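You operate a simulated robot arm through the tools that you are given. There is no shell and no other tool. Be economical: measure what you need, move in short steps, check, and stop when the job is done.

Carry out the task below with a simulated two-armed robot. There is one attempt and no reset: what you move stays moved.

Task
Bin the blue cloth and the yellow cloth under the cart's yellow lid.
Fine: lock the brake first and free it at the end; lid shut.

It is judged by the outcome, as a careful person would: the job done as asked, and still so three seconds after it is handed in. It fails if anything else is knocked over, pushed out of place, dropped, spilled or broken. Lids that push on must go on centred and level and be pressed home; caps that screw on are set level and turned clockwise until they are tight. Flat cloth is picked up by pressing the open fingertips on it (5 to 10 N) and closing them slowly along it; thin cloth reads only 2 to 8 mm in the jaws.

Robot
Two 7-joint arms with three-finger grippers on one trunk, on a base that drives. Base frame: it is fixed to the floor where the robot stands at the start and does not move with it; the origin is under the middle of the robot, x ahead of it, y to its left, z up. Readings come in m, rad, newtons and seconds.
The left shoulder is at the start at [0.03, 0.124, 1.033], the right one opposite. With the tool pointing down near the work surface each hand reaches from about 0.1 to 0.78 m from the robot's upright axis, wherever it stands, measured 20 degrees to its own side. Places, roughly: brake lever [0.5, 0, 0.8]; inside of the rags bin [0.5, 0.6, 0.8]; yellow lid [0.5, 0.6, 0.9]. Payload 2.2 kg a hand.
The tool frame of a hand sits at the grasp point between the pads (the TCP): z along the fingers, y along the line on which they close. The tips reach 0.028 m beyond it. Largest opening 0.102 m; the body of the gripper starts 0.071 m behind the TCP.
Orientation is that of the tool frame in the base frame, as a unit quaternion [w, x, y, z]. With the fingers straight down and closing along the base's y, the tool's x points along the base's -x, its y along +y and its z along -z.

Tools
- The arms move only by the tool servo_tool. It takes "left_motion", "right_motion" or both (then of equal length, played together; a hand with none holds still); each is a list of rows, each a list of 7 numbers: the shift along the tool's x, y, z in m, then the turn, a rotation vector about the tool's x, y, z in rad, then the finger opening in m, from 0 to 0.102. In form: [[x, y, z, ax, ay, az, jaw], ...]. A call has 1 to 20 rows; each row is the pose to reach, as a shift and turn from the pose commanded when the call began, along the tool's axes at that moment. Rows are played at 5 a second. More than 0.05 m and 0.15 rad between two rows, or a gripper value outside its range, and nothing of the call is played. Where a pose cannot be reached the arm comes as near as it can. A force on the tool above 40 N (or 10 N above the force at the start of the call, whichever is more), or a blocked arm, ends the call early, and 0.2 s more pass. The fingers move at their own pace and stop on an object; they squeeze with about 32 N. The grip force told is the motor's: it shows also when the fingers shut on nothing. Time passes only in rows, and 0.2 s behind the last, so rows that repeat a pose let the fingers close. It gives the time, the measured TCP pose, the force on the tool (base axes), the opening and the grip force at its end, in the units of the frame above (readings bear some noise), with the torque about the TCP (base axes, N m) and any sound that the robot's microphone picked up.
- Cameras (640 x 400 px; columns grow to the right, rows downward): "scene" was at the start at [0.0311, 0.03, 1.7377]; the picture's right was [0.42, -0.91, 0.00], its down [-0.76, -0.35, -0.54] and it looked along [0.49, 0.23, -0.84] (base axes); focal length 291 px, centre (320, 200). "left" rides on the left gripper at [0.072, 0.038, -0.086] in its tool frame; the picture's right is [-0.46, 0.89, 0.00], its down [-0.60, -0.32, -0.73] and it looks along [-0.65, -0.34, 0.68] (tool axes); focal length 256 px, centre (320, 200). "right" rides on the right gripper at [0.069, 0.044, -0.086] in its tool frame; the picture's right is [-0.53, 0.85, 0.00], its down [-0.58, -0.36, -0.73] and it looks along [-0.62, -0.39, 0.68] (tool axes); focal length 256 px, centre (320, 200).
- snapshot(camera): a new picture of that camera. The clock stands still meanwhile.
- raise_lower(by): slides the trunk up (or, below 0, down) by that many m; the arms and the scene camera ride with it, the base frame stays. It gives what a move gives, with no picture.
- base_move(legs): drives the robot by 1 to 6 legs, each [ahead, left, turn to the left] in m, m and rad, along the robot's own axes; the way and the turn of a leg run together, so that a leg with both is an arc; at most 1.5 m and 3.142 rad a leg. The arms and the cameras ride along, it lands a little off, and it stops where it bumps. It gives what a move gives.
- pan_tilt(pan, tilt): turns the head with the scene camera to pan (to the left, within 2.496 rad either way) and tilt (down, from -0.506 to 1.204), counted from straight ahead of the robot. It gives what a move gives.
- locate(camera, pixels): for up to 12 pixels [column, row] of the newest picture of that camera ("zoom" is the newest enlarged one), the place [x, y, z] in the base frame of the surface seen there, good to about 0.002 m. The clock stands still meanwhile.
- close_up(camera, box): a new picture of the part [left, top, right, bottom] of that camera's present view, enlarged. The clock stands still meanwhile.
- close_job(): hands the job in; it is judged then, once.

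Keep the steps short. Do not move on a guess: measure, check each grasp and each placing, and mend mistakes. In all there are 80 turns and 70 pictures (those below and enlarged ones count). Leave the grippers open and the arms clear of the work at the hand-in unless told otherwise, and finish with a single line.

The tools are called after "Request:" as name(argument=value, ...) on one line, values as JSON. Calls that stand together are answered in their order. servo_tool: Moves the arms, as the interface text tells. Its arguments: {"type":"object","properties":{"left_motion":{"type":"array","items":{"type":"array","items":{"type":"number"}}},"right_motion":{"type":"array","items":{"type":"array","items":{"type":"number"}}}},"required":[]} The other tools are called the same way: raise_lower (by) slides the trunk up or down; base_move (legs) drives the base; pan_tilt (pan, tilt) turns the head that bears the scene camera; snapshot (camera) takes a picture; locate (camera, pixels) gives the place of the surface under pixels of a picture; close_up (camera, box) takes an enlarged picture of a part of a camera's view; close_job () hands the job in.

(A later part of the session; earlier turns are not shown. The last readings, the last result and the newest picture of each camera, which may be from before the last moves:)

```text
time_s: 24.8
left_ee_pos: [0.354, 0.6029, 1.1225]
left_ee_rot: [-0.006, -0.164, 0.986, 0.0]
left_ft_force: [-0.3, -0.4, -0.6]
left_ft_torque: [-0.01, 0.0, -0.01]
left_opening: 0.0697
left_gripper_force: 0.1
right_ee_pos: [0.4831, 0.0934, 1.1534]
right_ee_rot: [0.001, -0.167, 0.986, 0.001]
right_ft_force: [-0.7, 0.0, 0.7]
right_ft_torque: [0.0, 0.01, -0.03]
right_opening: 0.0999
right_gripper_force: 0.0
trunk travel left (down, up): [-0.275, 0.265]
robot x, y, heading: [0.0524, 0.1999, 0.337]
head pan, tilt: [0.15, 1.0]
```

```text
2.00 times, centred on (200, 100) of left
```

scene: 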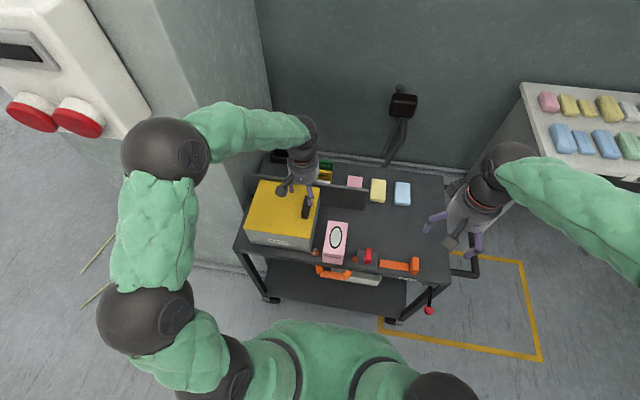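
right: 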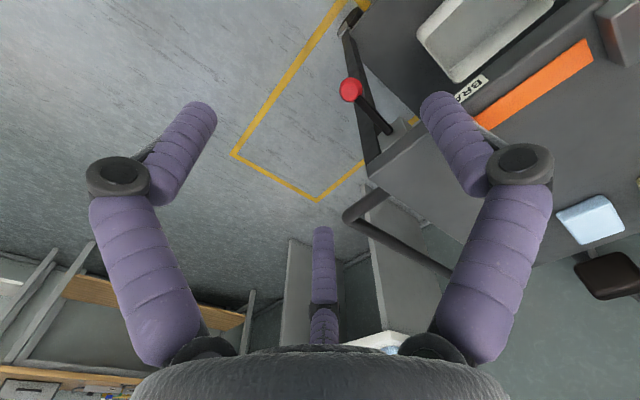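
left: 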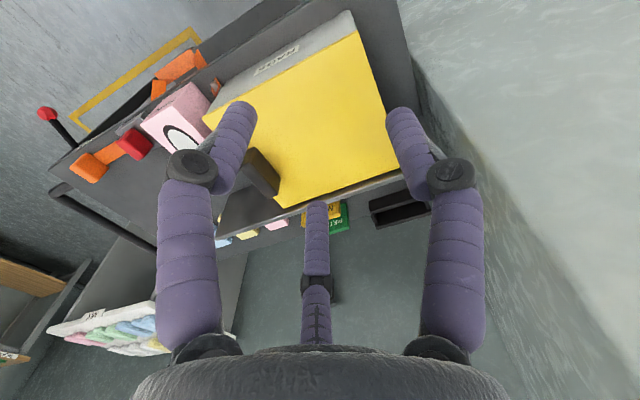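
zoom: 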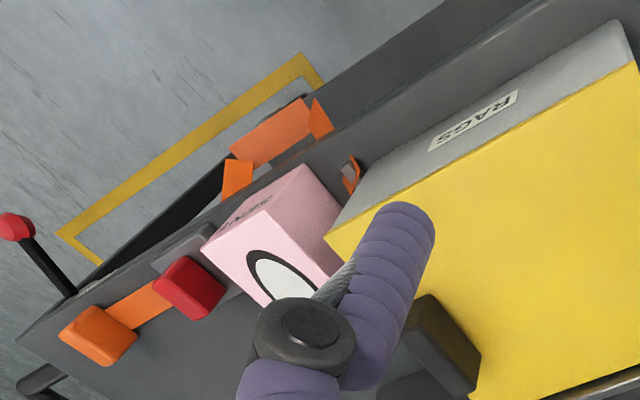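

The strap is loose and doesn't cross the lid. In the first grip a hidden third part of the gripper seemed to sit on the handle's far end (15 N push, 0.033 reading). I'll regrip about 14 mm farther back to clear that end, then pull straight up.

Request:
servo_tool(left_motion=[[-0.02, -0.026, 0.0, 0, -0.012, 0, 0.08], [-0.04, -0.052, 0.0, 0, -0.012, 0, 0.08], [-0.06, -0.078, 0.015, 0, -0.012, 0, 0.08], [-0.08, -0.104, 0.03, 0, -0.012, 0, 0.08], [-0.1, -0.13, 0.05, 0, -0.012, 0, 0.08], [-0.117, -0.155, 0.08, 0, -0.012, 0, 0.08], [-0.117, -0.155, 0.12, 0, -0.012, 0, 0.08], [-0.117, -0.155, 0.14, 0, -0.012, 0, 0.08], [-0.117, -0.155, 0.14, 0, -0.012, 0, 0.08]])

Request:
close_up(camera="left", box=[160, 50, 480, 250])

```text
time_s: 26.8
left_ee_pos: [0.514, 0.4948, 0.9816]
left_ee_rot: [0.001, -0.164, 0.987, 0.001]
left_ft_force: [0.4, 0.5, -0.3]
left_ft_torque: [-0.03, -0.04, -0.02]
left_opening: 0.0801
left_gripper_force: 0.0
right_ee_pos: [0.4825, 0.0937, 1.1553]
right_ee_rot: [0.002, -0.166, 0.986, -0.001]
right_ft_force: [0.9, 0.2, 0.6]
right_ft_torque: [-0.03, -0.05, -0.01]
right_opening: 0.0999
right_gripper_force: 0.0
trunk travel left (down, up): [-0.275, 0.265]
robot x, y, heading: [0.0558, 0.1982, 0.327]
head pan, tilt: [0.15, 1.0]
```

```text
2.00 times, centred on (320, 150) of left
```

zoom: 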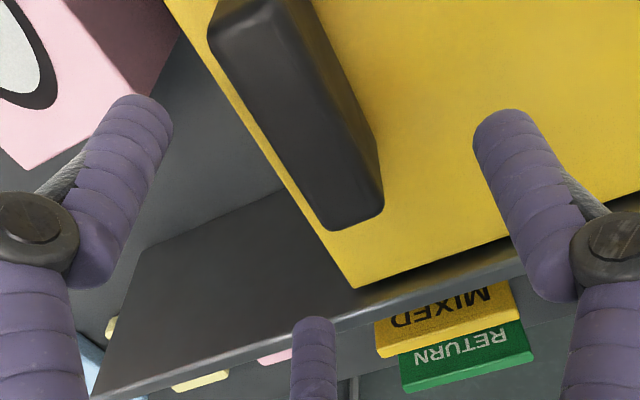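

The handle sits between the fingers, and the third finger will come down beyond its far end. I'll lower and close.

Request:
servo_tool(left_motion=[[0, 0, 0.025, 0, 0, 0, 0.07], [0, 0, 0.045, 0, 0, 0, 0.05], [0, 0, 0.045, 0, 0, 0, 0.04], [0, 0, 0.045, 0, 0, 0, 0.03], [0, 0, 0.045, 0, 0, 0, 0.015], [0, 0, 0.045, 0, 0, 0, 0.0]])

Request:
close_up(camera="left", box=[160, 50, 480, 250])

```text
time_s: 28.2
left_ee_pos: [0.519, 0.4916, 0.9367]
left_ee_rot: [0.001, -0.163, 0.987, 0.001]
left_ft_force: [23.8, -26.4, 2.1]
left_ft_torque: [-0.57, -0.33, -1.11]
left_opening: 0.033
left_gripper_force: 45.3
right_ee_pos: [0.4841, 0.0906, 1.1518]
right_ee_rot: [0.001, -0.165, 0.986, 0.001]
right_ft_force: [1.0, 0.3, 0.5]
right_ft_torque: [0.01, 0.02, -0.04]
right_opening: 0.0997
right_gripper_force: 0.0
trunk travel left (down, up): [-0.275, 0.265]
robot x, y, heading: [0.0514, 0.1996, 0.328]
head pan, tilt: [0.15, 1.0]
```

```text
2.00 times, centred on (320, 150) of left
```

zoom: 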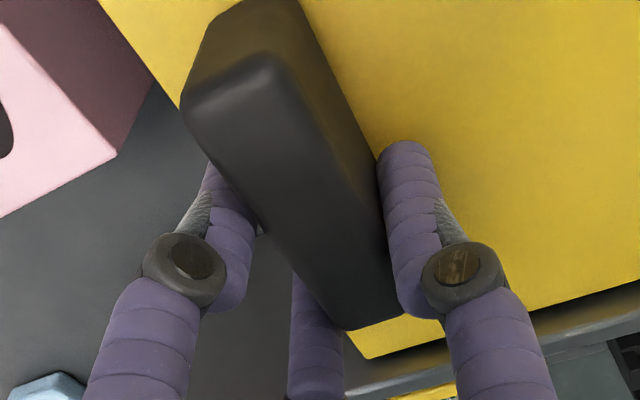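

Request:
locate(camera="zoom", pixels=[[195, 115], [300, 85], [255, 215], [360, 225], [330, 310], [390, 300], [230, 30], [290, 20], [320, 130], [370, 200], [340, 60]])

```text
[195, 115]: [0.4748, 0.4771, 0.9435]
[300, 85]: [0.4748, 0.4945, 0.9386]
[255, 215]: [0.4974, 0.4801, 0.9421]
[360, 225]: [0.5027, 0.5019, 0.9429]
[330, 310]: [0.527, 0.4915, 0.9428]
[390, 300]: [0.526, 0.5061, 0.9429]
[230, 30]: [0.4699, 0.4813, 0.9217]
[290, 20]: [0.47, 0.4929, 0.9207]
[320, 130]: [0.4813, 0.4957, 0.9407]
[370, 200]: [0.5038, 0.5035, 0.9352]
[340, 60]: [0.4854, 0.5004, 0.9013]
```

Request:
locate(camera="zoom", pixels=[[215, 195], [240, 235], [235, 270], [385, 185], [390, 240], [405, 160], [405, 300], [300, 320], [315, 380], [410, 145], [212, 170]])

Request:
close_up(camera="scene", box=[276, 170, 340, 210])

```text
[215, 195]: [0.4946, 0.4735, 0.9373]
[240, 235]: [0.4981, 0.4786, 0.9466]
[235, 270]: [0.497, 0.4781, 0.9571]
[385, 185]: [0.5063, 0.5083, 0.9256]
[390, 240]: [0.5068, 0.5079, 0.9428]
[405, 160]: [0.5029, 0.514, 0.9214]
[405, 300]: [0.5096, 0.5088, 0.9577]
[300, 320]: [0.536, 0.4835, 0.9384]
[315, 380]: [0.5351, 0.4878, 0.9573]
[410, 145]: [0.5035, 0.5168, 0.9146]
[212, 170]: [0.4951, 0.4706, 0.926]
```

```text
10.00 times, centred on (308, 190) of scene
```

zoom: 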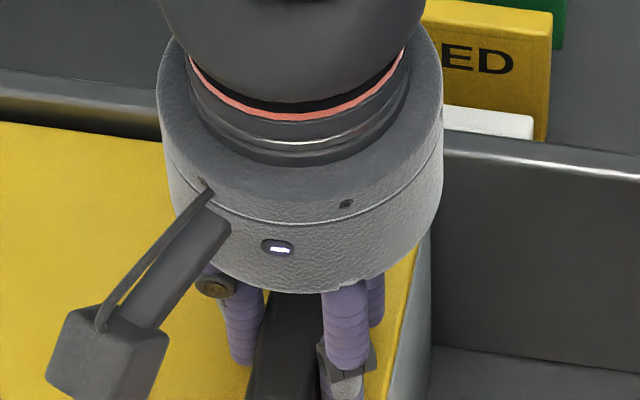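

Measured finger points show that one finger bears on the left side of the handle and two on the right, so the grip is sound; it only wants the hand about 5 mm further right. I'll ease that and the +u push, then pull slowly straight up.

Request:
servo_tool(left_motion=[[-0.001, -0.003, 0, 0, 0, 0, 0.0], [-0.003, -0.006, 0, 0, 0, 0, 0.0], [-0.003, -0.006, -0.003, 0.015, 0, 0, 0.0], [-0.003, -0.006, -0.006, 0.03, 0, 0, 0.0], [-0.003, -0.006, -0.009, 0.045, 0, 0, 0.0], [-0.003, -0.006, -0.011, 0.055, 0, 0, 0.0], [-0.003, -0.006, -0.013, 0.065, 0, 0, 0.0]])

```text
time_s: 29.8
left_ee_pos: [0.5168, 0.4908, 0.9443]
left_ee_rot: [-0.001, -0.163, 0.986, -0.032]
left_ft_force: [-2.6, 0.7, -43.2]
left_ft_torque: [1.04, 1.12, -1.19]
left_opening: 0.0349
left_gripper_force: 44.9
right_ee_pos: [0.4838, 0.098, 1.1523]
right_ee_rot: [0.0, -0.166, 0.986, -0.001]
right_ft_force: [-0.1, 0.4, -0.6]
right_ft_torque: [0.0, 0.0, 0.0]
right_opening: 0.0998
right_gripper_force: 0.0
trunk travel left (down, up): [-0.275, 0.265]
robot x, y, heading: [0.0558, 0.1988, 0.336]
head pan, tilt: [0.15, 1.0]
```

The hand rose 8 mm at 43 N. I'll check whether the lid moved or the fingers slid.

Request:
close_up(camera="left", box=[160, 50, 480, 250])

Request:
locate(camera="zoom", pixels=[[195, 115], [300, 150], [350, 230], [480, 150], [560, 250], [450, 60], [590, 40], [400, 310], [130, 20]])

```text
2.00 times, centred on (320, 150) of left
```

zoom: 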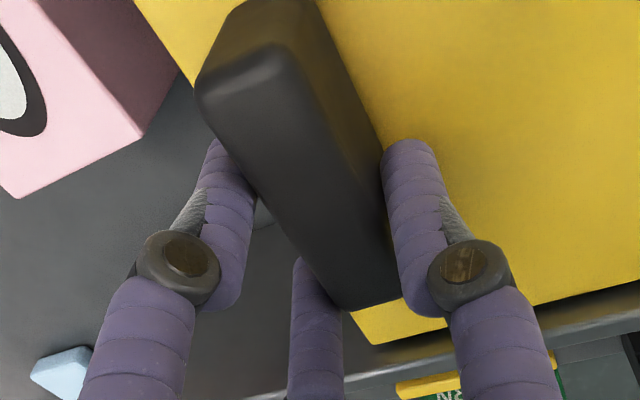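

```text
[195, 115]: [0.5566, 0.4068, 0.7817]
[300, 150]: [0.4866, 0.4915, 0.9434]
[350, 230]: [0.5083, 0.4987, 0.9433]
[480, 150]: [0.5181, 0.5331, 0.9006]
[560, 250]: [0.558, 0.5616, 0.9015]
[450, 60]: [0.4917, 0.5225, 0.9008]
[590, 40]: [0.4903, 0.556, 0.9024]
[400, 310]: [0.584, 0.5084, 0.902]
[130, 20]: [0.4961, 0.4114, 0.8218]
```

The lid is still at z 0.901; the fingers slid up the handle, so it won't hinge up. A sliding lid fits the handle too, so I'll regrip low and test a gentle pull to the right.

Request:
servo_tool(left_motion=[[0, 0, 0, 0, 0, 0, 0.045], [0, 0, 0.0, -0.065, 0, 0, 0.05], [0, 0, 0.016, -0.065, 0, 0, 0.05], [0, 0, 0.016, -0.065, 0, 0, 0.0], [0, 0, 0.016, -0.065, 0, 0, 0.0], [0, -0.003, 0.016, -0.065, 0, 0, 0.0], [0, -0.006, 0.016, -0.065, 0, 0, 0.0], [0, -0.009, 0.016, -0.065, 0, 0, 0.0], [0, -0.012, 0.016, -0.065, 0, 0, 0.0], [0, -0.015, 0.016, -0.065, 0, 0, 0.0]])

```text
time_s: 32.0
left_ee_pos: [0.5253, 0.4765, 0.9333]
left_ee_rot: [0.0, -0.164, 0.986, 0.001]
left_ft_force: [-0.5, 2.6, 6.1]
left_ft_torque: [0.11, 0.04, -1.29]
left_opening: 0.033
left_gripper_force: 45.3
right_ee_pos: [0.4813, 0.0949, 1.154]
right_ee_rot: [0.001, -0.165, 0.986, -0.001]
right_ft_force: [1.0, 0.2, 0.0]
right_ft_torque: [0.02, -0.01, -0.02]
right_opening: 0.1
right_gripper_force: 0.1
trunk travel left (down, up): [-0.275, 0.265]
robot x, y, heading: [0.0517, 0.1968, 0.332]
head pan, tilt: [0.15, 1.0]
```

The hand went 15 mm right with almost no force while still gripping. I'll check the lid.

Request:
close_up(camera="scene", box=[228, 170, 340, 240])

```text
5.71 times, centred on (284, 205) of scene
```

zoom: 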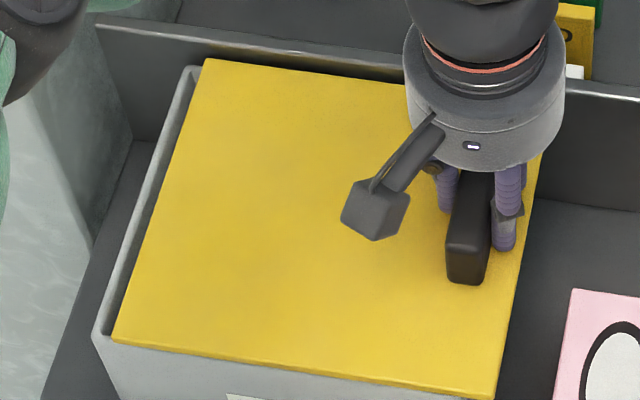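

It's a sliding lid: the bin is opening at its left side. I'll slide it another 0.13 m to the right and watch the force, with the right hand moving clear.

Request:
servo_tool(left_motion=[[0, -0.012, 0, 0, 0, 0, 0], [0, -0.024, 0, 0, 0, 0, 0], [0, -0.036, 0, 0, 0, 0, 0], [0, -0.048, 0, 0, 0, 0, 0], [0, -0.06, 0, 0, 0, 0, 0], [0, -0.072, 0, 0, 0, 0, 0], [0, -0.084, 0, 0, 0, 0, 0], [0, -0.096, 0, 0, 0, 0, 0], [0, -0.108, 0, 0, 0, 0, 0], [0, -0.12, 0, 0, 0, 0, 0], [0, -0.13, 0, 0, 0, 0, 0]], right_motion=[[0, -0.02, 0, 0, 0, 0, 0.1], [0, -0.04, 0, 0, 0, 0, 0.1], [0, -0.06, 0, 0, 0, 0, 0.1], [0, -0.08, 0, 0, 0, 0, 0.1], [0, -0.1, 0, 0, 0, 0, 0.1], [0, -0.1, 0, 0, 0, 0, 0.1], [0, -0.1, 0, 0, 0, 0, 0.1], [0, -0.1, 0, 0, 0, 0, 0.1], [0, -0.1, 0, 0, 0, 0, 0.1], [0, -0.1, 0, 0, 0, 0, 0.1], [0, -0.1, 0, 0, 0, 0, 0.1]])

Request:
close_up(camera="scene", box=[228, 150, 388, 250])

```text
time_s: 34.4
left_ee_pos: [0.5651, 0.353, 0.9341]
left_ee_rot: [0.0, -0.164, 0.986, 0.002]
left_ft_force: [-7.8, 1.7, 18.9]
left_ft_torque: [0.15, 0.61, -1.18]
left_opening: 0.0332
left_gripper_force: 45.3
right_ee_pos: [0.5133, -0.0028, 1.1583]
right_ee_rot: [0.003, -0.166, 0.986, 0.0]
right_ft_force: [-0.7, 0.0, 0.1]
right_ft_torque: [-0.01, 0.02, -0.03]
right_opening: 0.0997
right_gripper_force: 0.0
trunk travel left (down, up): [-0.275, 0.265]
robot x, y, heading: [0.051, 0.1981, 0.333]
head pan, tilt: [0.15, 1.0]
```

```text
4.00 times, centred on (308, 200) of scene
```

zoom: 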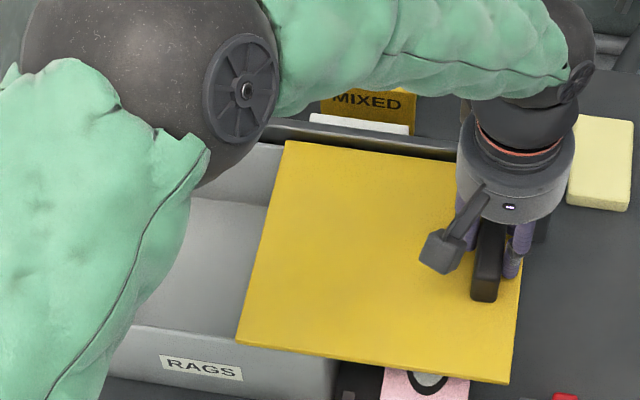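

The lid slid freely and stays on its rails (it resisted 43 N of lift earlier). The opening is about 0.13 × 0.17 m. I'll release the handle, raise the left hand and withdraw it to the left.

Request:
servo_tool(left_motion=[[0, 0, 0, 0, 0, 0, 0.05], [0, 0, 0, 0, 0, 0, 0.08], [0, 0, -0.04, 0, 0, 0, 0.08], [0, 0, -0.08, 0, 0, 0, 0.08], [0, 0, -0.12, 0, 0, 0, 0.08], [0, 0, -0.16, 0, 0, 0, 0.08], [0.02, 0.04, -0.18, 0, 0, 0, 0.1], [0.04, 0.08, -0.2, 0, 0, 0, 0.1], [0.06, 0.12, -0.2, 0, 0, 0, 0.1], [0.08, 0.16, -0.2, 0, 0, 0, 0.1], [0.1, 0.2, -0.2, 0, 0, 0, 0.1], [0.12, 0.24, -0.2, 0, 0, 0, 0.1], [0.14, 0.28, -0.2, 0, 0, 0, 0.1], [0.16, 0.32, -0.2, 0, 0, 0, 0.1], [0.18, 0.36, -0.2, 0, 0, 0, 0.1], [0.18, 0.36, -0.2, 0, 0, 0, 0.1]])

Request:
snapshot(camera="scene")

```text
time_s: 37.8
left_ee_pos: [0.277, 0.635, 1.1313]
left_ee_rot: [0.0, -0.164, 0.986, 0.001]
left_ft_force: [-0.2, -0.2, 0.3]
left_ft_torque: [0.06, 0.0, 0.03]
left_opening: 0.1001
left_gripper_force: 0.1
right_ee_pos: [0.5157, -0.0025, 1.1559]
right_ee_rot: [0.001, -0.166, 0.986, 0.0]
right_ft_force: [-0.2, 0.2, 0.4]
right_ft_torque: [0.01, -0.02, 0.01]
right_opening: 0.1003
right_gripper_force: 0.0
trunk travel left (down, up): [-0.275, 0.265]
robot x, y, heading: [0.0516, 0.2008, 0.331]
head pan, tilt: [0.15, 1.0]
```

```text
29 pictures are left
```

scene: 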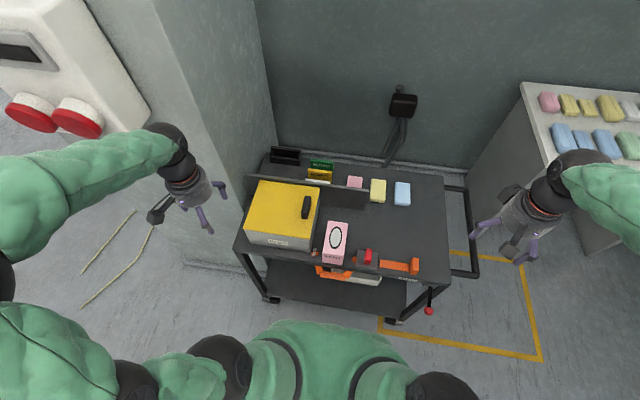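

The lid slid back shut by itself, so one hand must hold it open while the other drops the cloth. To avoid crossing arms, the right hand will hold the lid and the left will carry. For the left to reach the cloths I'll drive 0.15 m right and slightly ahead, after pulling the right hand inward.

Request:
servo_tool(right_motion=[[0.02, 0.03, 0, 0, 0, 0, 0.1], [0.04, 0.06, 0, 0, 0, 0, 0.1], [0.06, 0.09, 0, 0, 0, 0, 0.1], [0.08, 0.12, 0, 0, 0, 0, 0.1], [0.1, 0.12, 0, 0, 0, 0, 0.1], [0.1, 0.12, 0, 0, 0, 0, 0.1]])

Request:
base_move(legs=[[0, -0.15, 0], [0.03, 0, 0]])

Request:
snapshot(camera="scene")

```text
time_s: 39.2
left_ee_pos: [0.2768, 0.636, 1.131]
left_ee_rot: [-0.001, -0.165, 0.986, 0.001]
left_ft_force: [0.0, -0.2, 0.3]
left_ft_torque: [0.0, -0.03, 0.01]
left_opening: 0.1
left_gripper_force: 0.1
right_ee_pos: [0.381, 0.078, 1.1541]
right_ee_rot: [0.001, -0.166, 0.986, 0.0]
right_ft_force: [0.2, -1.0, -0.4]
right_ft_torque: [-0.02, 0.03, -0.01]
right_opening: 0.1
right_gripper_force: 0.0
trunk travel left (down, up): [-0.275, 0.265]
robot x, y, heading: [0.0487, 0.1965, 0.33]
head pan, tilt: [0.15, 1.0]
```

```text
time_s: 41.0
left_ee_pos: [0.3557, 0.5031, 1.1318]
left_ee_rot: [0.0, -0.161, 0.987, 0.001]
left_ft_force: [0.2, 0.0, -0.5]
left_ft_torque: [0.0, 0.05, -0.01]
left_opening: 0.1
left_gripper_force: 0.2
right_ee_pos: [0.457, -0.0538, 1.155]
right_ee_rot: [0.001, -0.164, 0.987, 0.0]
right_ft_force: [0.7, -0.3, -0.6]
right_ft_torque: [0.0, 0.03, -0.01]
right_opening: 0.1002
right_gripper_force: 0.1
trunk travel left (down, up): [-0.275, 0.265]
robot x, y, heading: [0.1311, 0.0676, 0.328]
head pan, tilt: [0.15, 1.0]
```

```text
28 pictures are left
```

scene: 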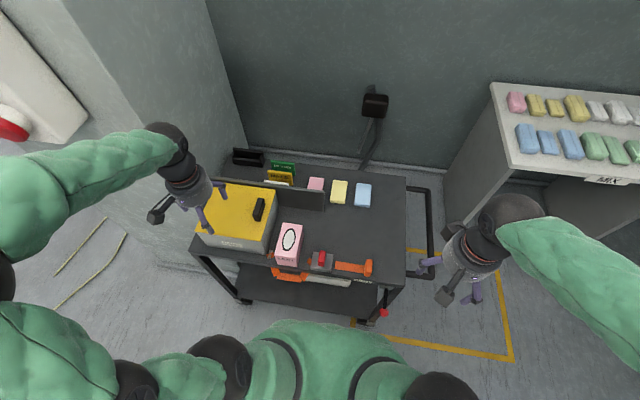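

No bump. Left hand goes to the yellow cloth first (centre [0.764,0.320]). I'll move it above, still high.

Request:
servo_tool(left_motion=[[-0.03, -0.0287, 0, 0, 0, 0, 0.102], [-0.06, -0.0575, 0, 0, 0, 0, 0.102], [-0.09, -0.0862, 0, 0, 0, 0, 0.102], [-0.12, -0.115, 0, 0, 0, 0, 0.102], [-0.15, -0.1436, 0, 0, 0, 0, 0.102], [-0.18, -0.1724, 0, 0, 0, 0, 0.102], [-0.21, -0.201, 0.0, 0, 0, 0, 0.102], [-0.24, -0.23, 0.02, 0, 0, 0, 0.102], [-0.27, -0.2587, 0.04, 0, 0, 0, 0.102], [-0.3, -0.2874, 0.06, 0, 0, 0, 0.102], [-0.3292, -0.316, 0.08, 0, 0, 0, 0.102], [-0.3292, -0.316, 0.12, 0, 0, 0, 0.102], [-0.3292, -0.316, 0.16, 0, 0, 0, 0.102], [-0.3292, -0.316, 0.2, 0, 0, 0, 0.102], [-0.3292, -0.316, 0.2, 0, 0, 0, 0.102]])

Request:
snapshot(camera="left")

Request:
snapshot(camera="scene")

```text
time_s: 44.2
left_ee_pos: [0.7679, 0.309, 0.9314]
left_ee_rot: [0.001, -0.163, 0.987, 0.001]
left_ft_force: [-0.2, 0.4, 0.5]
left_ft_torque: [0.03, -0.02, 0.01]
left_opening: 0.1021
left_gripper_force: 0.0
right_ee_pos: [0.4556, -0.055, 1.1545]
right_ee_rot: [0.001, -0.164, 0.986, 0.0]
right_ft_force: [0.7, -1.3, 0.2]
right_ft_torque: [0.01, 0.0, -0.02]
right_opening: 0.1
right_gripper_force: 0.0
trunk travel left (down, up): [-0.275, 0.265]
robot x, y, heading: [0.1281, 0.0715, 0.332]
head pan, tilt: [0.15, 1.0]
```

```text
27 pictures are left
```

left: 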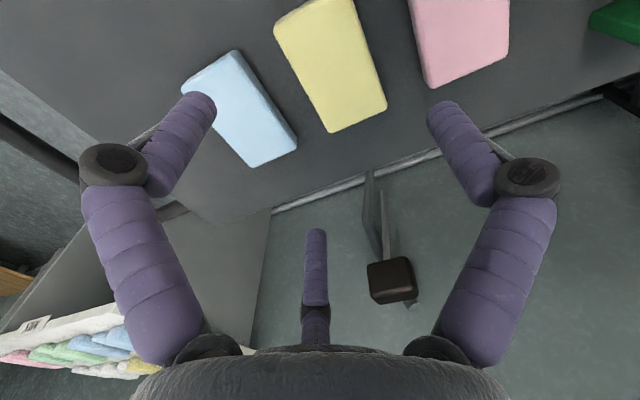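

```text
26 pictures are left
```

scene: 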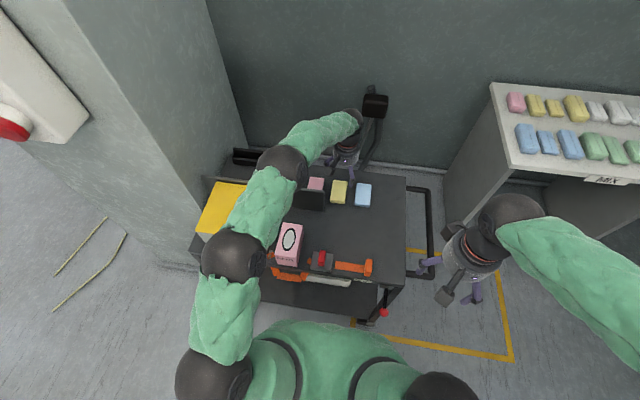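

The geometry checks out: the yellow cloth lies between the fingers with about 1 cm to spare each side. I'll lower to z 0.811 (tips at 0.783).

Request:
servo_tool(left_motion=[[0, 0, 0.04, 0, 0, 0, 0.102], [0, 0, 0.075, 0, 0, 0, 0.102], [0, 0, 0.1, 0, 0, 0, 0.102], [0, 0, 0.112, 0, 0, 0, 0.102], [0, 0, 0.119, 0, 0, 0, 0.102], [0, 0, 0.119, 0, 0, 0, 0.102]])

Request:
snapshot(camera="left")

```text
time_s: 45.6
left_ee_pos: [0.7667, 0.3067, 0.8104]
left_ee_rot: [-0.002, -0.162, 0.987, 0.0]
left_ft_force: [-2.5, -5.7, -2.7]
left_ft_torque: [0.49, -0.61, 0.73]
left_opening: 0.1018
left_gripper_force: 0.0
right_ee_pos: [0.4562, -0.0549, 1.1547]
right_ee_rot: [0.002, -0.163, 0.987, 0.0]
right_ft_force: [-0.4, -0.9, -0.6]
right_ft_torque: [0.02, 0.02, 0.0]
right_opening: 0.0999
right_gripper_force: 0.1
trunk travel left (down, up): [-0.275, 0.265]
robot x, y, heading: [0.126, 0.0696, 0.328]
head pan, tilt: [0.15, 1.0]
```

```text
25 pictures are left
```

left: 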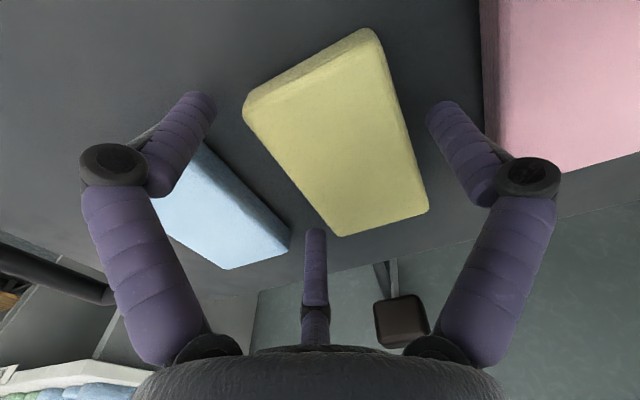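

The cloth lies between the three fingers. There's a light 6 N side touch, perhaps the hand's side against the divider end. I'll ease 4 mm right and close slowly.

Request:
servo_tool(left_motion=[[0, -0.004, 0, 0, 0, 0, 0.102], [0, -0.004, 0, 0, 0, 0, 0.09], [0, -0.004, 0, 0, 0, 0, 0.08], [0, -0.004, 0, 0, 0, 0, 0.07], [0, -0.004, 0, 0, 0, 0, 0.06], [0, -0.004, 0, 0, 0, 0, 0.05], [0, -0.004, 0, 0, 0, 0, 0.04], [0, -0.004, 0, 0, 0, 0, 0.03], [0, -0.004, 0, 0, 0, 0, 0.02]])

Request:
snapshot(camera="left")

```text
time_s: 47.6
left_ee_pos: [0.7704, 0.3047, 0.8118]
left_ee_rot: [0.001, -0.162, 0.987, 0.002]
left_ft_force: [2.1, 1.7, 7.2]
left_ft_torque: [0.14, 0.04, -0.01]
left_opening: 0.0822
left_gripper_force: 32.3
right_ee_pos: [0.4548, -0.0554, 1.1548]
right_ee_rot: [0.002, -0.164, 0.986, 0.0]
right_ft_force: [-0.4, 0.5, -0.4]
right_ft_torque: [-0.01, 0.01, -0.02]
right_opening: 0.0999
right_gripper_force: 0.1
trunk travel left (down, up): [-0.275, 0.265]
robot x, y, heading: [0.1309, 0.0691, 0.33]
head pan, tilt: [0.15, 1.0]
```

```text
24 pictures are left
```

left: 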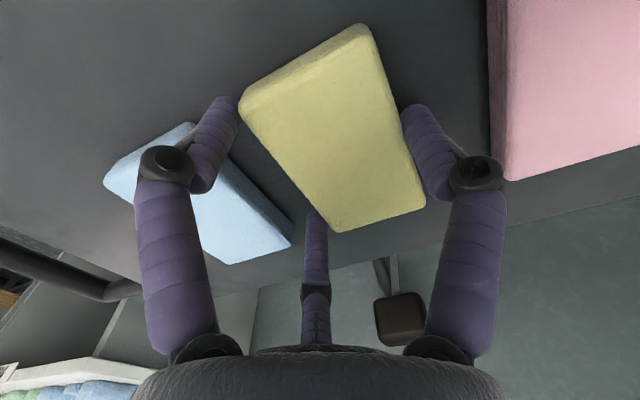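

All three fingers hold the cloth at 0.082. I'll lift straight up and check.

Request:
servo_tool(left_motion=[[0, 0, -0.015, 0, 0, 0, 0.02], [0, 0, -0.04, 0, 0, 0, 0.02], [0, 0, -0.08, 0, 0, 0, 0.02], [0, 0, -0.12, 0, 0, 0, 0.02], [0, 0, -0.16, 0, 0, 0, 0.02], [0, 0, -0.2, 0, 0, 0, 0.02], [0, 0, -0.24, 0, 0, 0, 0.02], [0, 0, -0.24, 0, 0, 0, 0.02]])

Request:
snapshot(camera="left")

```text
time_s: 49.4
left_ee_pos: [0.7673, 0.3038, 1.0485]
left_ee_rot: [-0.001, -0.162, 0.987, 0.0]
left_ft_force: [0.0, 0.2, 0.2]
left_ft_torque: [-0.02, -0.01, -0.01]
left_opening: 0.0819
left_gripper_force: 31.7
right_ee_pos: [0.4567, -0.0544, 1.1558]
right_ee_rot: [0.0, -0.163, 0.987, 0.0]
right_ft_force: [-0.5, 0.5, 0.7]
right_ft_torque: [0.01, -0.01, -0.02]
right_opening: 0.1003
right_gripper_force: 0.0
trunk travel left (down, up): [-0.275, 0.265]
robot x, y, heading: [0.1282, 0.0678, 0.328]
head pan, tilt: [0.15, 1.0]
```

```text
23 pictures are left
```

left: 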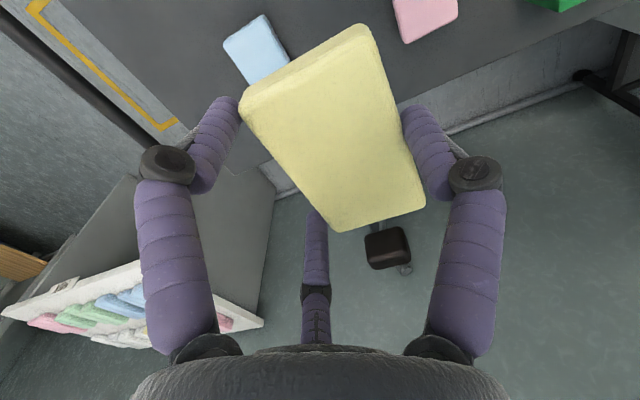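

The yellow cloth is held firmly. I'll carry it to the left, to wait high beside the bin.

Request:
servo_tool(left_motion=[[0, 0.02, -0.04, 0, 0, 0, 0.02], [0.02, 0.06, -0.06, 0, 0, 0, 0.02], [0.045, 0.1, -0.07, 0, 0, 0, 0.02], [0.07, 0.14, -0.08, 0, 0, 0, 0.02], [0.095, 0.18, -0.08, 0, 0, 0, 0.02], [0.12, 0.22, -0.08, 0, 0, 0, 0.02], [0.145, 0.26, -0.08, 0, 0, 0, 0.02], [0.17, 0.3, -0.08, 0, 0, 0, 0.02], [0.195, 0.34, -0.08, 0, 0, 0, 0.02], [0.22, 0.38, -0.08, 0, 0, 0, 0.02], [0.245, 0.42, -0.08, 0, 0, 0, 0.02], [0.27, 0.46, -0.08, 0, 0, 0, 0.02], [0.29, 0.486, -0.08, 0, 0, 0, 0.02], [0.29, 0.486, -0.08, 0, 0, 0, 0.02]])

Request:
servo_tool(right_motion=[[-0.018, 0.0415, 0, 0, 0, 0, 0.09], [-0.036, 0.083, 0, 0, 0, 0, 0.09], [-0.054, 0.1245, 0, 0, 0, 0, 0.09], [-0.072, 0.166, 0, 0, 0, 0, 0.09], [-0.09, 0.2075, 0.01, 0, 0, 0, 0.09], [-0.108, 0.249, 0.02, 0, 0, 0, 0.09], [-0.126, 0.29, 0.03, 0, 0, 0, 0.09], [-0.144, 0.332, 0.04, 0, 0, 0, 0.09], [-0.162, 0.373, 0.05, 0, 0, 0, 0.09], [-0.18, 0.415, 0.06, 0, 0, 0, 0.08], [-0.198, 0.457, 0.07, 0, 0, 0, 0.08], [-0.2144, 0.4988, 0.08, 0, 0, 0, 0.08], [-0.2144, 0.4988, 0.12, 0, 0, 0, 0.08], [-0.2144, 0.4988, 0.16, 0, 0, 0, 0.08], [-0.2144, 0.4988, 0.16, 0, 0, 0, 0.08]])

Request:
snapshot(camera="scene")

Request:
close_up(camera="right", box=[160, 0, 480, 200])

```text
time_s: 52.4
left_ee_pos: [0.3391, 0.6756, 1.1281]
left_ee_rot: [-0.001, -0.161, 0.987, 0.001]
left_ft_force: [0.0, -0.2, -0.5]
left_ft_torque: [0.02, 0.0, -0.03]
left_opening: 0.082
left_gripper_force: 31.8
right_ee_pos: [0.4552, -0.055, 1.1551]
right_ee_rot: [0.001, -0.162, 0.987, 0.0]
right_ft_force: [-0.1, 0.4, 0.4]
right_ft_torque: [-0.01, -0.02, 0.02]
right_opening: 0.1
right_gripper_force: 0.2
trunk travel left (down, up): [-0.275, 0.265]
robot x, y, heading: [0.1278, 0.0708, 0.326]
head pan, tilt: [0.15, 1.0]
```

```text
time_s: 55.6
left_ee_pos: [0.3382, 0.6759, 1.1278]
left_ee_rot: [0.001, -0.161, 0.987, 0.001]
left_ft_force: [-0.3, 0.5, -0.1]
left_ft_torque: [0.02, -0.02, 0.02]
left_opening: 0.0816
left_gripper_force: 32.2
right_ee_pos: [0.4965, 0.4845, 0.9934]
right_ee_rot: [0.001, -0.163, 0.987, 0.001]
right_ft_force: [0.4, -0.3, 0.0]
right_ft_torque: [0.03, 0.03, 0.01]
right_opening: 0.08
right_gripper_force: 0.0
trunk travel left (down, up): [-0.275, 0.265]
robot x, y, heading: [0.1281, 0.0666, 0.329]
head pan, tilt: [0.15, 1.0]
```

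```text
22 pictures are left
```

scene: 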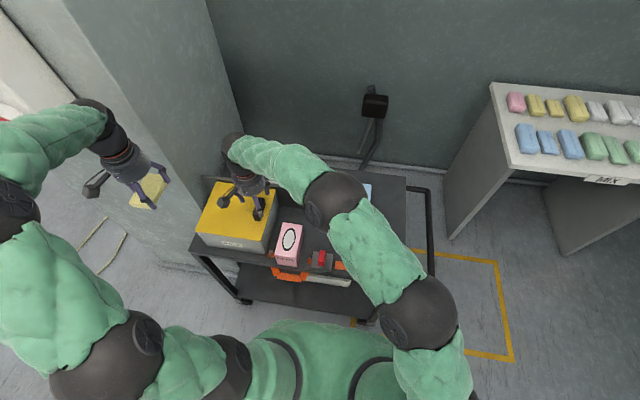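

```text
2.00 times, centred on (320, 100) of right
```

zoom: 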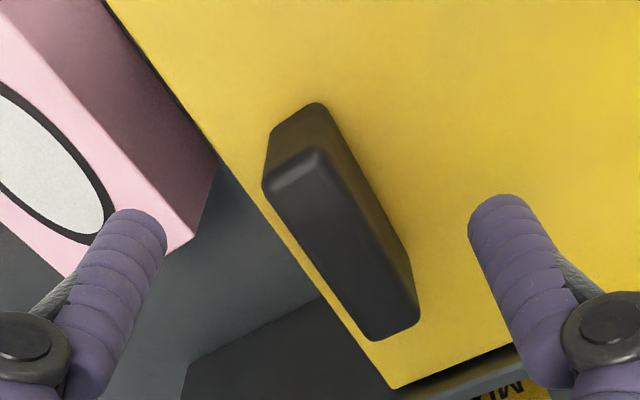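

The handle lies between the right fingers. I'll lower to z 0.934 and grip it.

Request:
servo_tool(right_motion=[[-0.003, 0, 0.03, 0, 0, 0, 0.065], [-0.003, 0, 0.05, 0, 0, 0, 0.06], [-0.003, 0, 0.059, 0, 0, 0, 0.055], [-0.003, 0, 0.059, 0, 0, 0, 0.045], [-0.003, 0, 0.059, 0, 0, 0, 0.03], [-0.003, 0, 0.059, 0, 0, 0, 0.0], [-0.003, 0, 0.059, 0, 0, 0, 0.0]])

```text
time_s: 57.2
left_ee_pos: [0.3394, 0.6742, 1.1284]
left_ee_rot: [-0.001, -0.162, 0.987, 0.001]
left_ft_force: [-0.8, 0.0, 0.1]
left_ft_torque: [-0.05, 0.01, 0.01]
left_opening: 0.0819
left_gripper_force: 31.9
right_ee_pos: [0.501, 0.4854, 0.9342]
right_ee_rot: [0.001, -0.163, 0.987, -0.001]
right_ft_force: [12.9, -14.6, -1.0]
right_ft_torque: [-0.16, -0.27, -0.91]
right_opening: 0.0328
right_gripper_force: 45.1
trunk travel left (down, up): [-0.275, 0.265]
robot x, y, heading: [0.1291, 0.0679, 0.329]
head pan, tilt: [0.15, 1.0]
```

It's gripped. I'll slide the lid 0.16 m right and hold it.

Request:
servo_tool(right_motion=[[0, -0.013, 0, 0, 0, 0, 0], [0, -0.026, 0, 0, 0, 0, 0], [0, -0.039, 0, 0, 0, 0, 0], [0, -0.052, 0, 0, 0, 0, 0], [0, -0.065, 0, 0, 0, 0, 0], [0, -0.078, 0, 0, 0, 0, 0], [0, -0.091, 0, 0, 0, 0, 0], [0, -0.104, 0, 0, 0, 0, 0], [0, -0.117, 0, 0, 0, 0, 0], [0, -0.13, 0, 0, 0, 0, 0], [0, -0.143, 0, 0, 0, 0, 0], [0, -0.152, 0, 0, 0, 0, 0], [0, -0.16, 0, 0, 0, 0, 0], [0, -0.16, 0, 0, 0, 0, 0]])

Request:
snapshot(camera="scene")

```text
time_s: 60.2
left_ee_pos: [0.3374, 0.6767, 1.1276]
left_ee_rot: [0.0, -0.161, 0.987, 0.0]
left_ft_force: [0.2, -0.7, 0.3]
left_ft_torque: [-0.04, 0.01, 0.0]
left_opening: 0.0822
left_gripper_force: 31.8
right_ee_pos: [0.551, 0.3347, 0.9358]
right_ee_rot: [0.0, -0.163, 0.987, -0.003]
right_ft_force: [-15.3, -1.4, -28.4]
right_ft_torque: [0.51, -0.26, -1.15]
right_opening: 0.0329
right_gripper_force: 44.8
trunk travel left (down, up): [-0.275, 0.265]
robot x, y, heading: [0.1261, 0.0672, 0.329]
head pan, tilt: [0.15, 1.0]
```

```text
20 pictures are left
```

scene: 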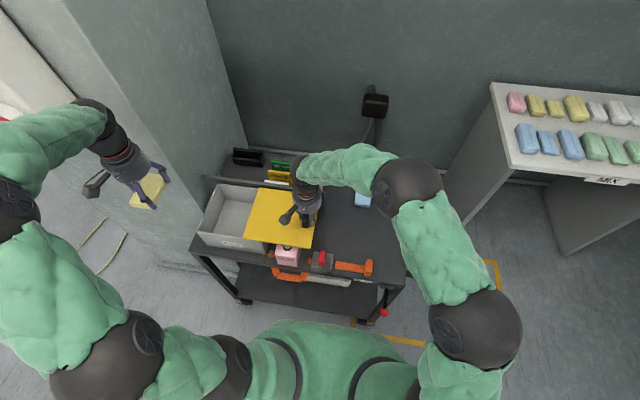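

Lid open. I'll measure the opening: its rims, lid edge and floor.

Request:
close_up(camera="scene", box=[190, 165, 334, 255])

Request:
locate(camera="zoom", pixels=[[130, 90], [45, 315], [290, 110], [240, 325], [200, 200], [120, 95], [150, 310], [215, 100], [180, 110]])

```text
4.44 times, centred on (262, 210) of scene
```

zoom: 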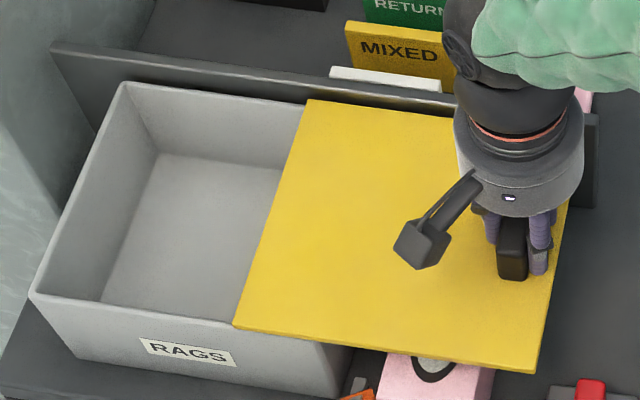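

```text
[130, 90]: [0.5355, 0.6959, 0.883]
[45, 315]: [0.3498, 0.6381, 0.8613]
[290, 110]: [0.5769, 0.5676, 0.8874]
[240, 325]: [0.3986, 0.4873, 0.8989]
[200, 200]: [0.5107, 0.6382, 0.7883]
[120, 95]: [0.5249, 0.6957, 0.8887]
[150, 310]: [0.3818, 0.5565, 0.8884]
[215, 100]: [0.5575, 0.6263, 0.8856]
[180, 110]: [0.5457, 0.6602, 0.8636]
```

Opening centre is about [0.465,0.593], rim z 0.889, floor 0.788. I'll move the left hand above it and lower the cloth in to TCP z 0.87.

Request:
servo_tool(left_motion=[[-0.024, -0.032, 0.0, 0, 0, 0, 0.02], [-0.048, -0.064, 0.0, 0, 0, 0, 0.02], [-0.072, -0.097, 0.0, 0, 0, 0, 0.02], [-0.0944, -0.1294, 0.0, 0, 0, 0, 0.02], [-0.0944, -0.1294, 0.04, 0, 0, 0, 0.02], [-0.0944, -0.1294, 0.08, 0, 0, 0, 0.02], [-0.0944, -0.1294, 0.12, 0, 0, 0, 0.02], [-0.0944, -0.1294, 0.14, 0, 0, 0, 0.02], [-0.0944, -0.1294, 0.14, 0, 0, 0, 0.02]])

Request:
snapshot(camera="left")

```text
time_s: 62.2
left_ee_pos: [0.4674, 0.5804, 0.9894]
left_ee_rot: [-0.001, -0.161, 0.987, 0.001]
left_ft_force: [0.8, 0.7, -0.1]
left_ft_torque: [-0.02, 0.0, 0.01]
left_opening: 0.0818
left_gripper_force: 32.4
right_ee_pos: [0.5513, 0.3357, 0.9357]
right_ee_rot: [0.0, -0.164, 0.986, -0.002]
right_ft_force: [-14.4, 0.0, -26.1]
right_ft_torque: [0.2, 0.95, -1.14]
right_opening: 0.0328
right_gripper_force: 45.2
trunk travel left (down, up): [-0.275, 0.265]
robot x, y, heading: [0.1273, 0.0673, 0.327]
head pan, tilt: [0.15, 1.0]
```

```text
18 pictures are left
```

left: 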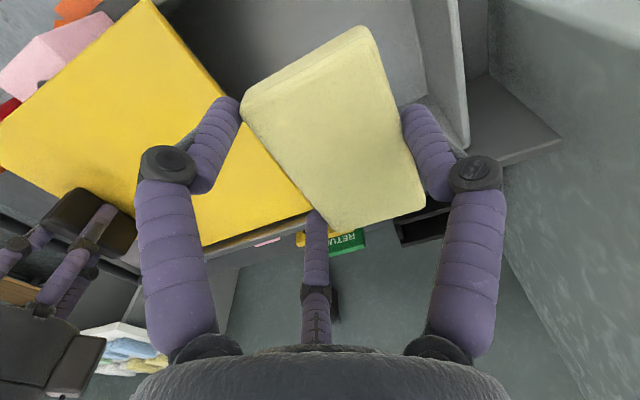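

It's well centred in plan. I'll lower 0.12 m into the bin and open slowly.

Request:
servo_tool(left_motion=[[0, 0.004, 0.04, 0, 0, 0, 0.02], [0, 0.004, 0.08, 0, 0, 0, 0.02], [0, 0.004, 0.11, 0, 0, 0, 0.02], [0, 0.004, 0.125, 0, 0, 0, 0.02], [0, 0.004, 0.125, 0, 0, 0, 0.09], [0, 0.004, 0.125, 0, 0, 0, 0.1], [0, 0.004, 0.125, 0, 0, 0, 0.1], [0, 0.004, 0.085, 0, 0, 0, 0.1], [0, 0.004, 0.045, 0, 0, 0, 0.1], [0, 0.004, 0.0, 0, 0, 0, 0.1], [0, 0.004, -0.05, 0, 0, 0, 0.1], [0, 0.004, -0.1, 0, 0, 0, 0.1]])

Request:
snapshot(camera="left")

```text
time_s: 64.8
left_ee_pos: [0.4698, 0.5823, 1.0937]
left_ee_rot: [0.0, -0.162, 0.987, 0.0]
left_ft_force: [-0.2, 1.0, 0.7]
left_ft_torque: [0.0, 0.02, 0.01]
left_opening: 0.1
left_gripper_force: 0.0
right_ee_pos: [0.5517, 0.3359, 0.9351]
right_ee_rot: [-0.001, -0.164, 0.986, -0.003]
right_ft_force: [-15.7, -1.2, -25.5]
right_ft_torque: [0.4, 0.5, -1.15]
right_opening: 0.0328
right_gripper_force: 45.0
trunk travel left (down, up): [-0.275, 0.265]
robot x, y, heading: [0.1291, 0.0706, 0.324]
head pan, tilt: [0.15, 1.0]
```

```text
17 pictures are left
```

left: 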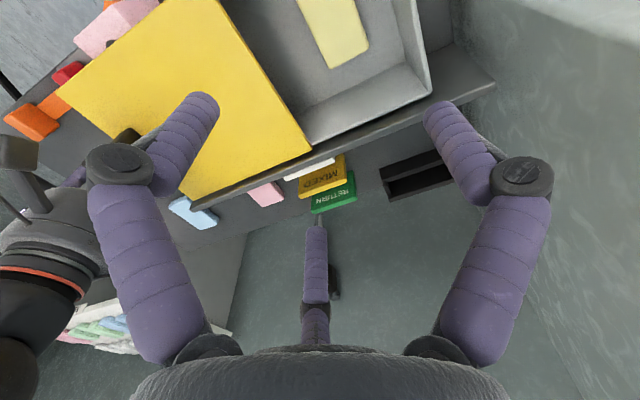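

The yellow cloth is in the bin. The left hand will back off, then the right hand will guide the lid back shut and let go.

Request:
servo_tool(left_motion=[[0.024, 0.032, 0, 0, 0, 0, 0.1], [0.048, 0.064, 0, 0, 0, 0, 0.1], [0.072, 0.096, -0.02, 0, 0, 0, 0.1], [0.095, 0.13, -0.035, 0, 0, 0, 0.1], [0.095, 0.13, -0.035, 0, 0, 0, 0.1]])

Request:
servo_tool(right_motion=[[0, 0.015, 0, 0, 0, 0, 0], [0, 0.03, 0, 0, 0, 0, 0], [0, 0.045, 0, 0, 0, 0, 0], [0, 0.06, 0, 0, 0, 0, 0], [0, 0.075, 0, 0, 0, 0, 0], [0, 0.09, 0, 0, 0, 0, 0], [0, 0.105, 0, 0, 0, 0, 0], [0, 0.12, 0, 0, 0, 0, 0], [0, 0.135, 0, 0, 0, 0, 0], [0, 0.148, 0, 0, 0, 0, 0], [0, 0.157, 0, 0, 0, 0, 0], [0, 0.16, 0, 0, 0, 0, 0], [0, 0.16, 0, 0, 0, 0, 0.045], [0, 0.16, 0, 0, 0, 0, 0.07], [0, 0.16, -0.03, 0, 0, 0, 0.08], [0, 0.16, -0.07, 0, 0, 0, 0.08], [0, 0.16, -0.11, 0, 0, 0, 0.08], [0, 0.16, -0.16, 0, 0, 0, 0.08], [0, 0.16, -0.2, 0, 0, 0, 0.08]])

```text
time_s: 66.0
left_ee_pos: [0.3361, 0.6739, 1.1275]
left_ee_rot: [0.0, -0.161, 0.987, 0.0]
left_ft_force: [-0.7, -0.2, 0.4]
left_ft_torque: [0.03, 0.02, 0.02]
left_opening: 0.0998
left_gripper_force: 0.0
right_ee_pos: [0.5519, 0.3342, 0.9368]
right_ee_rot: [-0.001, -0.164, 0.987, -0.001]
right_ft_force: [-14.2, -1.2, -26.3]
right_ft_torque: [0.3, 0.57, -1.18]
right_opening: 0.0328
right_gripper_force: 44.8
trunk travel left (down, up): [-0.275, 0.265]
robot x, y, heading: [0.1292, 0.0688, 0.33]
head pan, tilt: [0.15, 1.0]
```

```text
time_s: 70.0
left_ee_pos: [0.3354, 0.6741, 1.1295]
left_ee_rot: [0.0, -0.162, 0.987, 0.001]
left_ft_force: [0.2, 0.1, -0.4]
left_ft_torque: [0.02, 0.02, -0.03]
left_opening: 0.0999
left_gripper_force: 0.1
right_ee_pos: [0.5014, 0.4847, 1.1385]
right_ee_rot: [0.001, -0.163, 0.987, -0.001]
right_ft_force: [0.4, 0.1, 0.8]
right_ft_torque: [-0.01, 0.04, 0.01]
right_opening: 0.08
right_gripper_force: 0.1
trunk travel left (down, up): [-0.275, 0.265]
robot x, y, heading: [0.1255, 0.0705, 0.324]
head pan, tilt: [0.15, 1.0]
```

Lid released. The right hand retreats to the right, then the left goes above the blue cloth ([0.793,0.2315]).

Request:
servo_tool(right_motion=[[0.018, -0.0415, 0, 0, 0, 0, 0.1], [0.036, -0.083, 0, 0, 0, 0, 0.1], [0.054, -0.1245, 0, 0, 0, 0, 0.1], [0.072, -0.166, 0, 0, 0, 0, 0.1], [0.09, -0.2075, 0, 0, 0, 0, 0.1], [0.108, -0.249, 0, 0, 0, 0, 0.1], [0.126, -0.29, 0, 0, 0, 0, 0.1], [0.144, -0.332, 0, 0, 0, 0, 0.1], [0.162, -0.373, 0, 0, 0, 0, 0.1], [0.18, -0.415, 0, 0, 0, 0, 0.1], [0.198, -0.457, 0, 0, 0, 0, 0.1], [0.216, -0.4988, 0, 0, 0, 0, 0.1], [0.224, -0.54, 0, 0, 0, 0, 0.1], [0.224, -0.54, 0, 0, 0, 0, 0.1]])

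Request:
servo_tool(left_motion=[[-0.021, -0.0413, 0, 0, 0, 0, 0.102], [-0.042, -0.0825, 0, 0, 0, 0, 0.102], [-0.063, -0.1238, 0, 0, 0, 0, 0.102], [-0.084, -0.165, 0, 0, 0, 0, 0.102], [-0.105, -0.2063, 0, 0, 0, 0, 0.102], [-0.126, -0.2475, 0, 0, 0, 0, 0.102], [-0.147, -0.2888, 0, 0, 0, 0, 0.102], [-0.168, -0.33, 0, 0, 0, 0, 0.102], [-0.189, -0.3713, 0, 0, 0, 0, 0.102], [-0.21, -0.4125, 0, 0, 0, 0, 0.102], [-0.231, -0.4538, 0, 0, 0, 0, 0.102], [-0.252, -0.495, 0.0, 0, 0, 0, 0.102], [-0.273, -0.5363, 0.0, 0, 0, 0, 0.102], [-0.2931, -0.5775, 0.0, 0, 0, 0, 0.102], [-0.2931, -0.5775, 0.05, 0, 0, 0, 0.102], [-0.2931, -0.5775, 0.1, 0, 0, 0, 0.102], [-0.2931, -0.5775, 0.15, 0, 0, 0, 0.102], [-0.2931, -0.5775, 0.19, 0, 0, 0, 0.102], [-0.2931, -0.5775, 0.19, 0, 0, 0, 0.102]])

Request:
snapshot(camera="left")

Request:
snapshot(camera="scene")

```text
time_s: 73.0
left_ee_pos: [0.3374, 0.6733, 1.1293]
left_ee_rot: [0.0, -0.162, 0.987, 0.001]
left_ft_force: [-0.5, 0.2, -0.5]
left_ft_torque: [0.02, -0.01, 0.02]
left_opening: 0.1002
left_gripper_force: 0.1
right_ee_pos: [0.4617, -0.0951, 1.138]
right_ee_rot: [0.002, -0.163, 0.987, -0.001]
right_ft_force: [0.4, -0.1, -0.5]
right_ft_torque: [0.01, 0.03, 0.02]
right_opening: 0.0999
right_gripper_force: 0.1
trunk travel left (down, up): [-0.275, 0.265]
robot x, y, heading: [0.1298, 0.0667, 0.331]
head pan, tilt: [0.15, 1.0]
```

```text
time_s: 77.0
left_ee_pos: [0.7992, 0.2254, 0.9349]
left_ee_rot: [0.001, -0.162, 0.987, 0.0]
left_ft_force: [0.7, 0.1, 0.2]
left_ft_torque: [0.05, -0.01, 0.01]
left_opening: 0.1019
left_gripper_force: 0.1
right_ee_pos: [0.4628, -0.0947, 1.1382]
right_ee_rot: [0.003, -0.164, 0.986, -0.001]
right_ft_force: [0.0, 0.2, 0.0]
right_ft_torque: [0.0, -0.03, 0.0]
right_opening: 0.1
right_gripper_force: 0.1
trunk travel left (down, up): [-0.275, 0.265]
robot x, y, heading: [0.1299, 0.0677, 0.327]
head pan, tilt: [0.15, 1.0]
```

```text
16 pictures are left
```

left: 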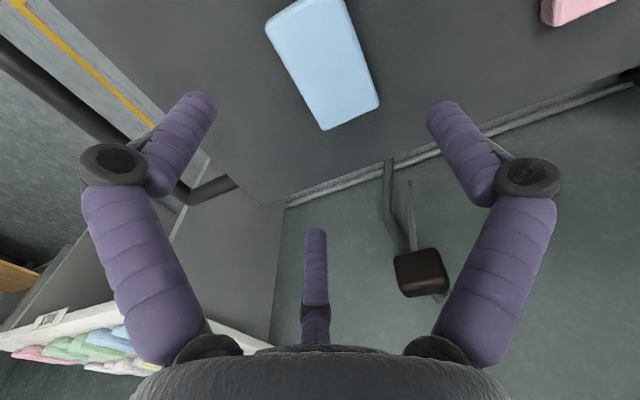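

```text
15 pictures are left
```

scene: 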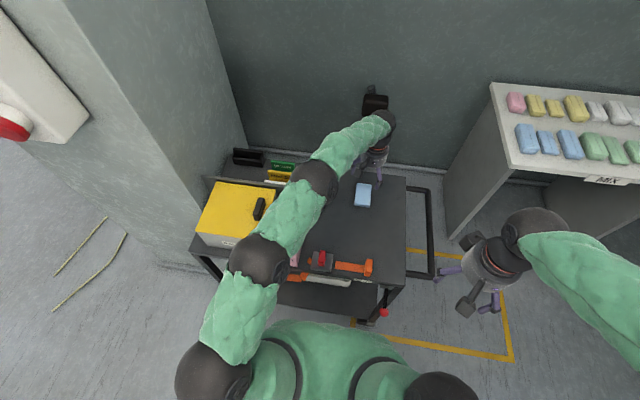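

Blue lies between the fingers. I'll shift 5 mm right, lower to z 0.811 and close slowly.

Request:
servo_tool(left_motion=[[0.003, -0.005, 0.04, 0, 0, 0, 0.102], [0.003, -0.005, 0.08, 0, 0, 0, 0.102], [0.003, -0.005, 0.105, 0, 0, 0, 0.102], [0.003, -0.005, 0.117, 0, 0, 0, 0.102], [0.003, -0.005, 0.124, 0, 0, 0, 0.102], [0.003, -0.005, 0.124, 0, 0, 0, 0.102], [0.003, -0.005, 0.124, 0, 0, 0, 0.09], [0.003, -0.005, 0.124, 0, 0, 0, 0.08], [0.003, -0.005, 0.124, 0, 0, 0, 0.07], [0.003, -0.005, 0.124, 0, 0, 0, 0.06], [0.003, -0.005, 0.124, 0, 0, 0, 0.04], [0.003, -0.005, 0.124, 0, 0, 0, 0.02]])

Request:
snapshot(camera="left")

```text
time_s: 79.6
left_ee_pos: [0.7982, 0.2184, 0.8141]
left_ee_rot: [0.001, -0.161, 0.987, 0.001]
left_ft_force: [-0.2, 0.6, 4.6]
left_ft_torque: [0.08, 0.0, -0.03]
left_opening: 0.0821
left_gripper_force: 32.0
right_ee_pos: [0.4619, -0.0956, 1.1387]
right_ee_rot: [0.002, -0.163, 0.987, 0.0]
right_ft_force: [0.4, 0.3, -0.5]
right_ft_torque: [0.02, 0.0, 0.0]
right_opening: 0.0998
right_gripper_force: 0.0
trunk travel left (down, up): [-0.275, 0.265]
robot x, y, heading: [0.1298, 0.0673, 0.328]
head pan, tilt: [0.15, 1.0]
```

```text
14 pictures are left
```

left: 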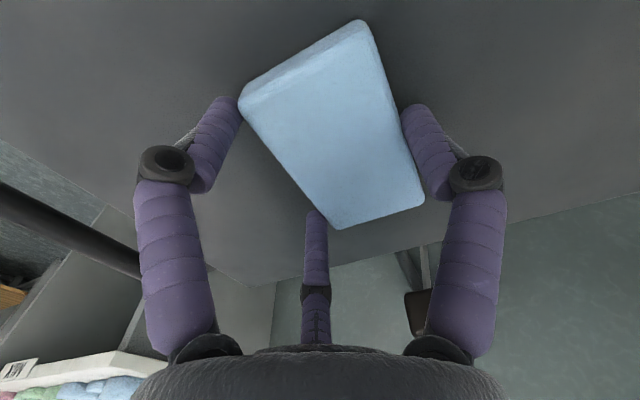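

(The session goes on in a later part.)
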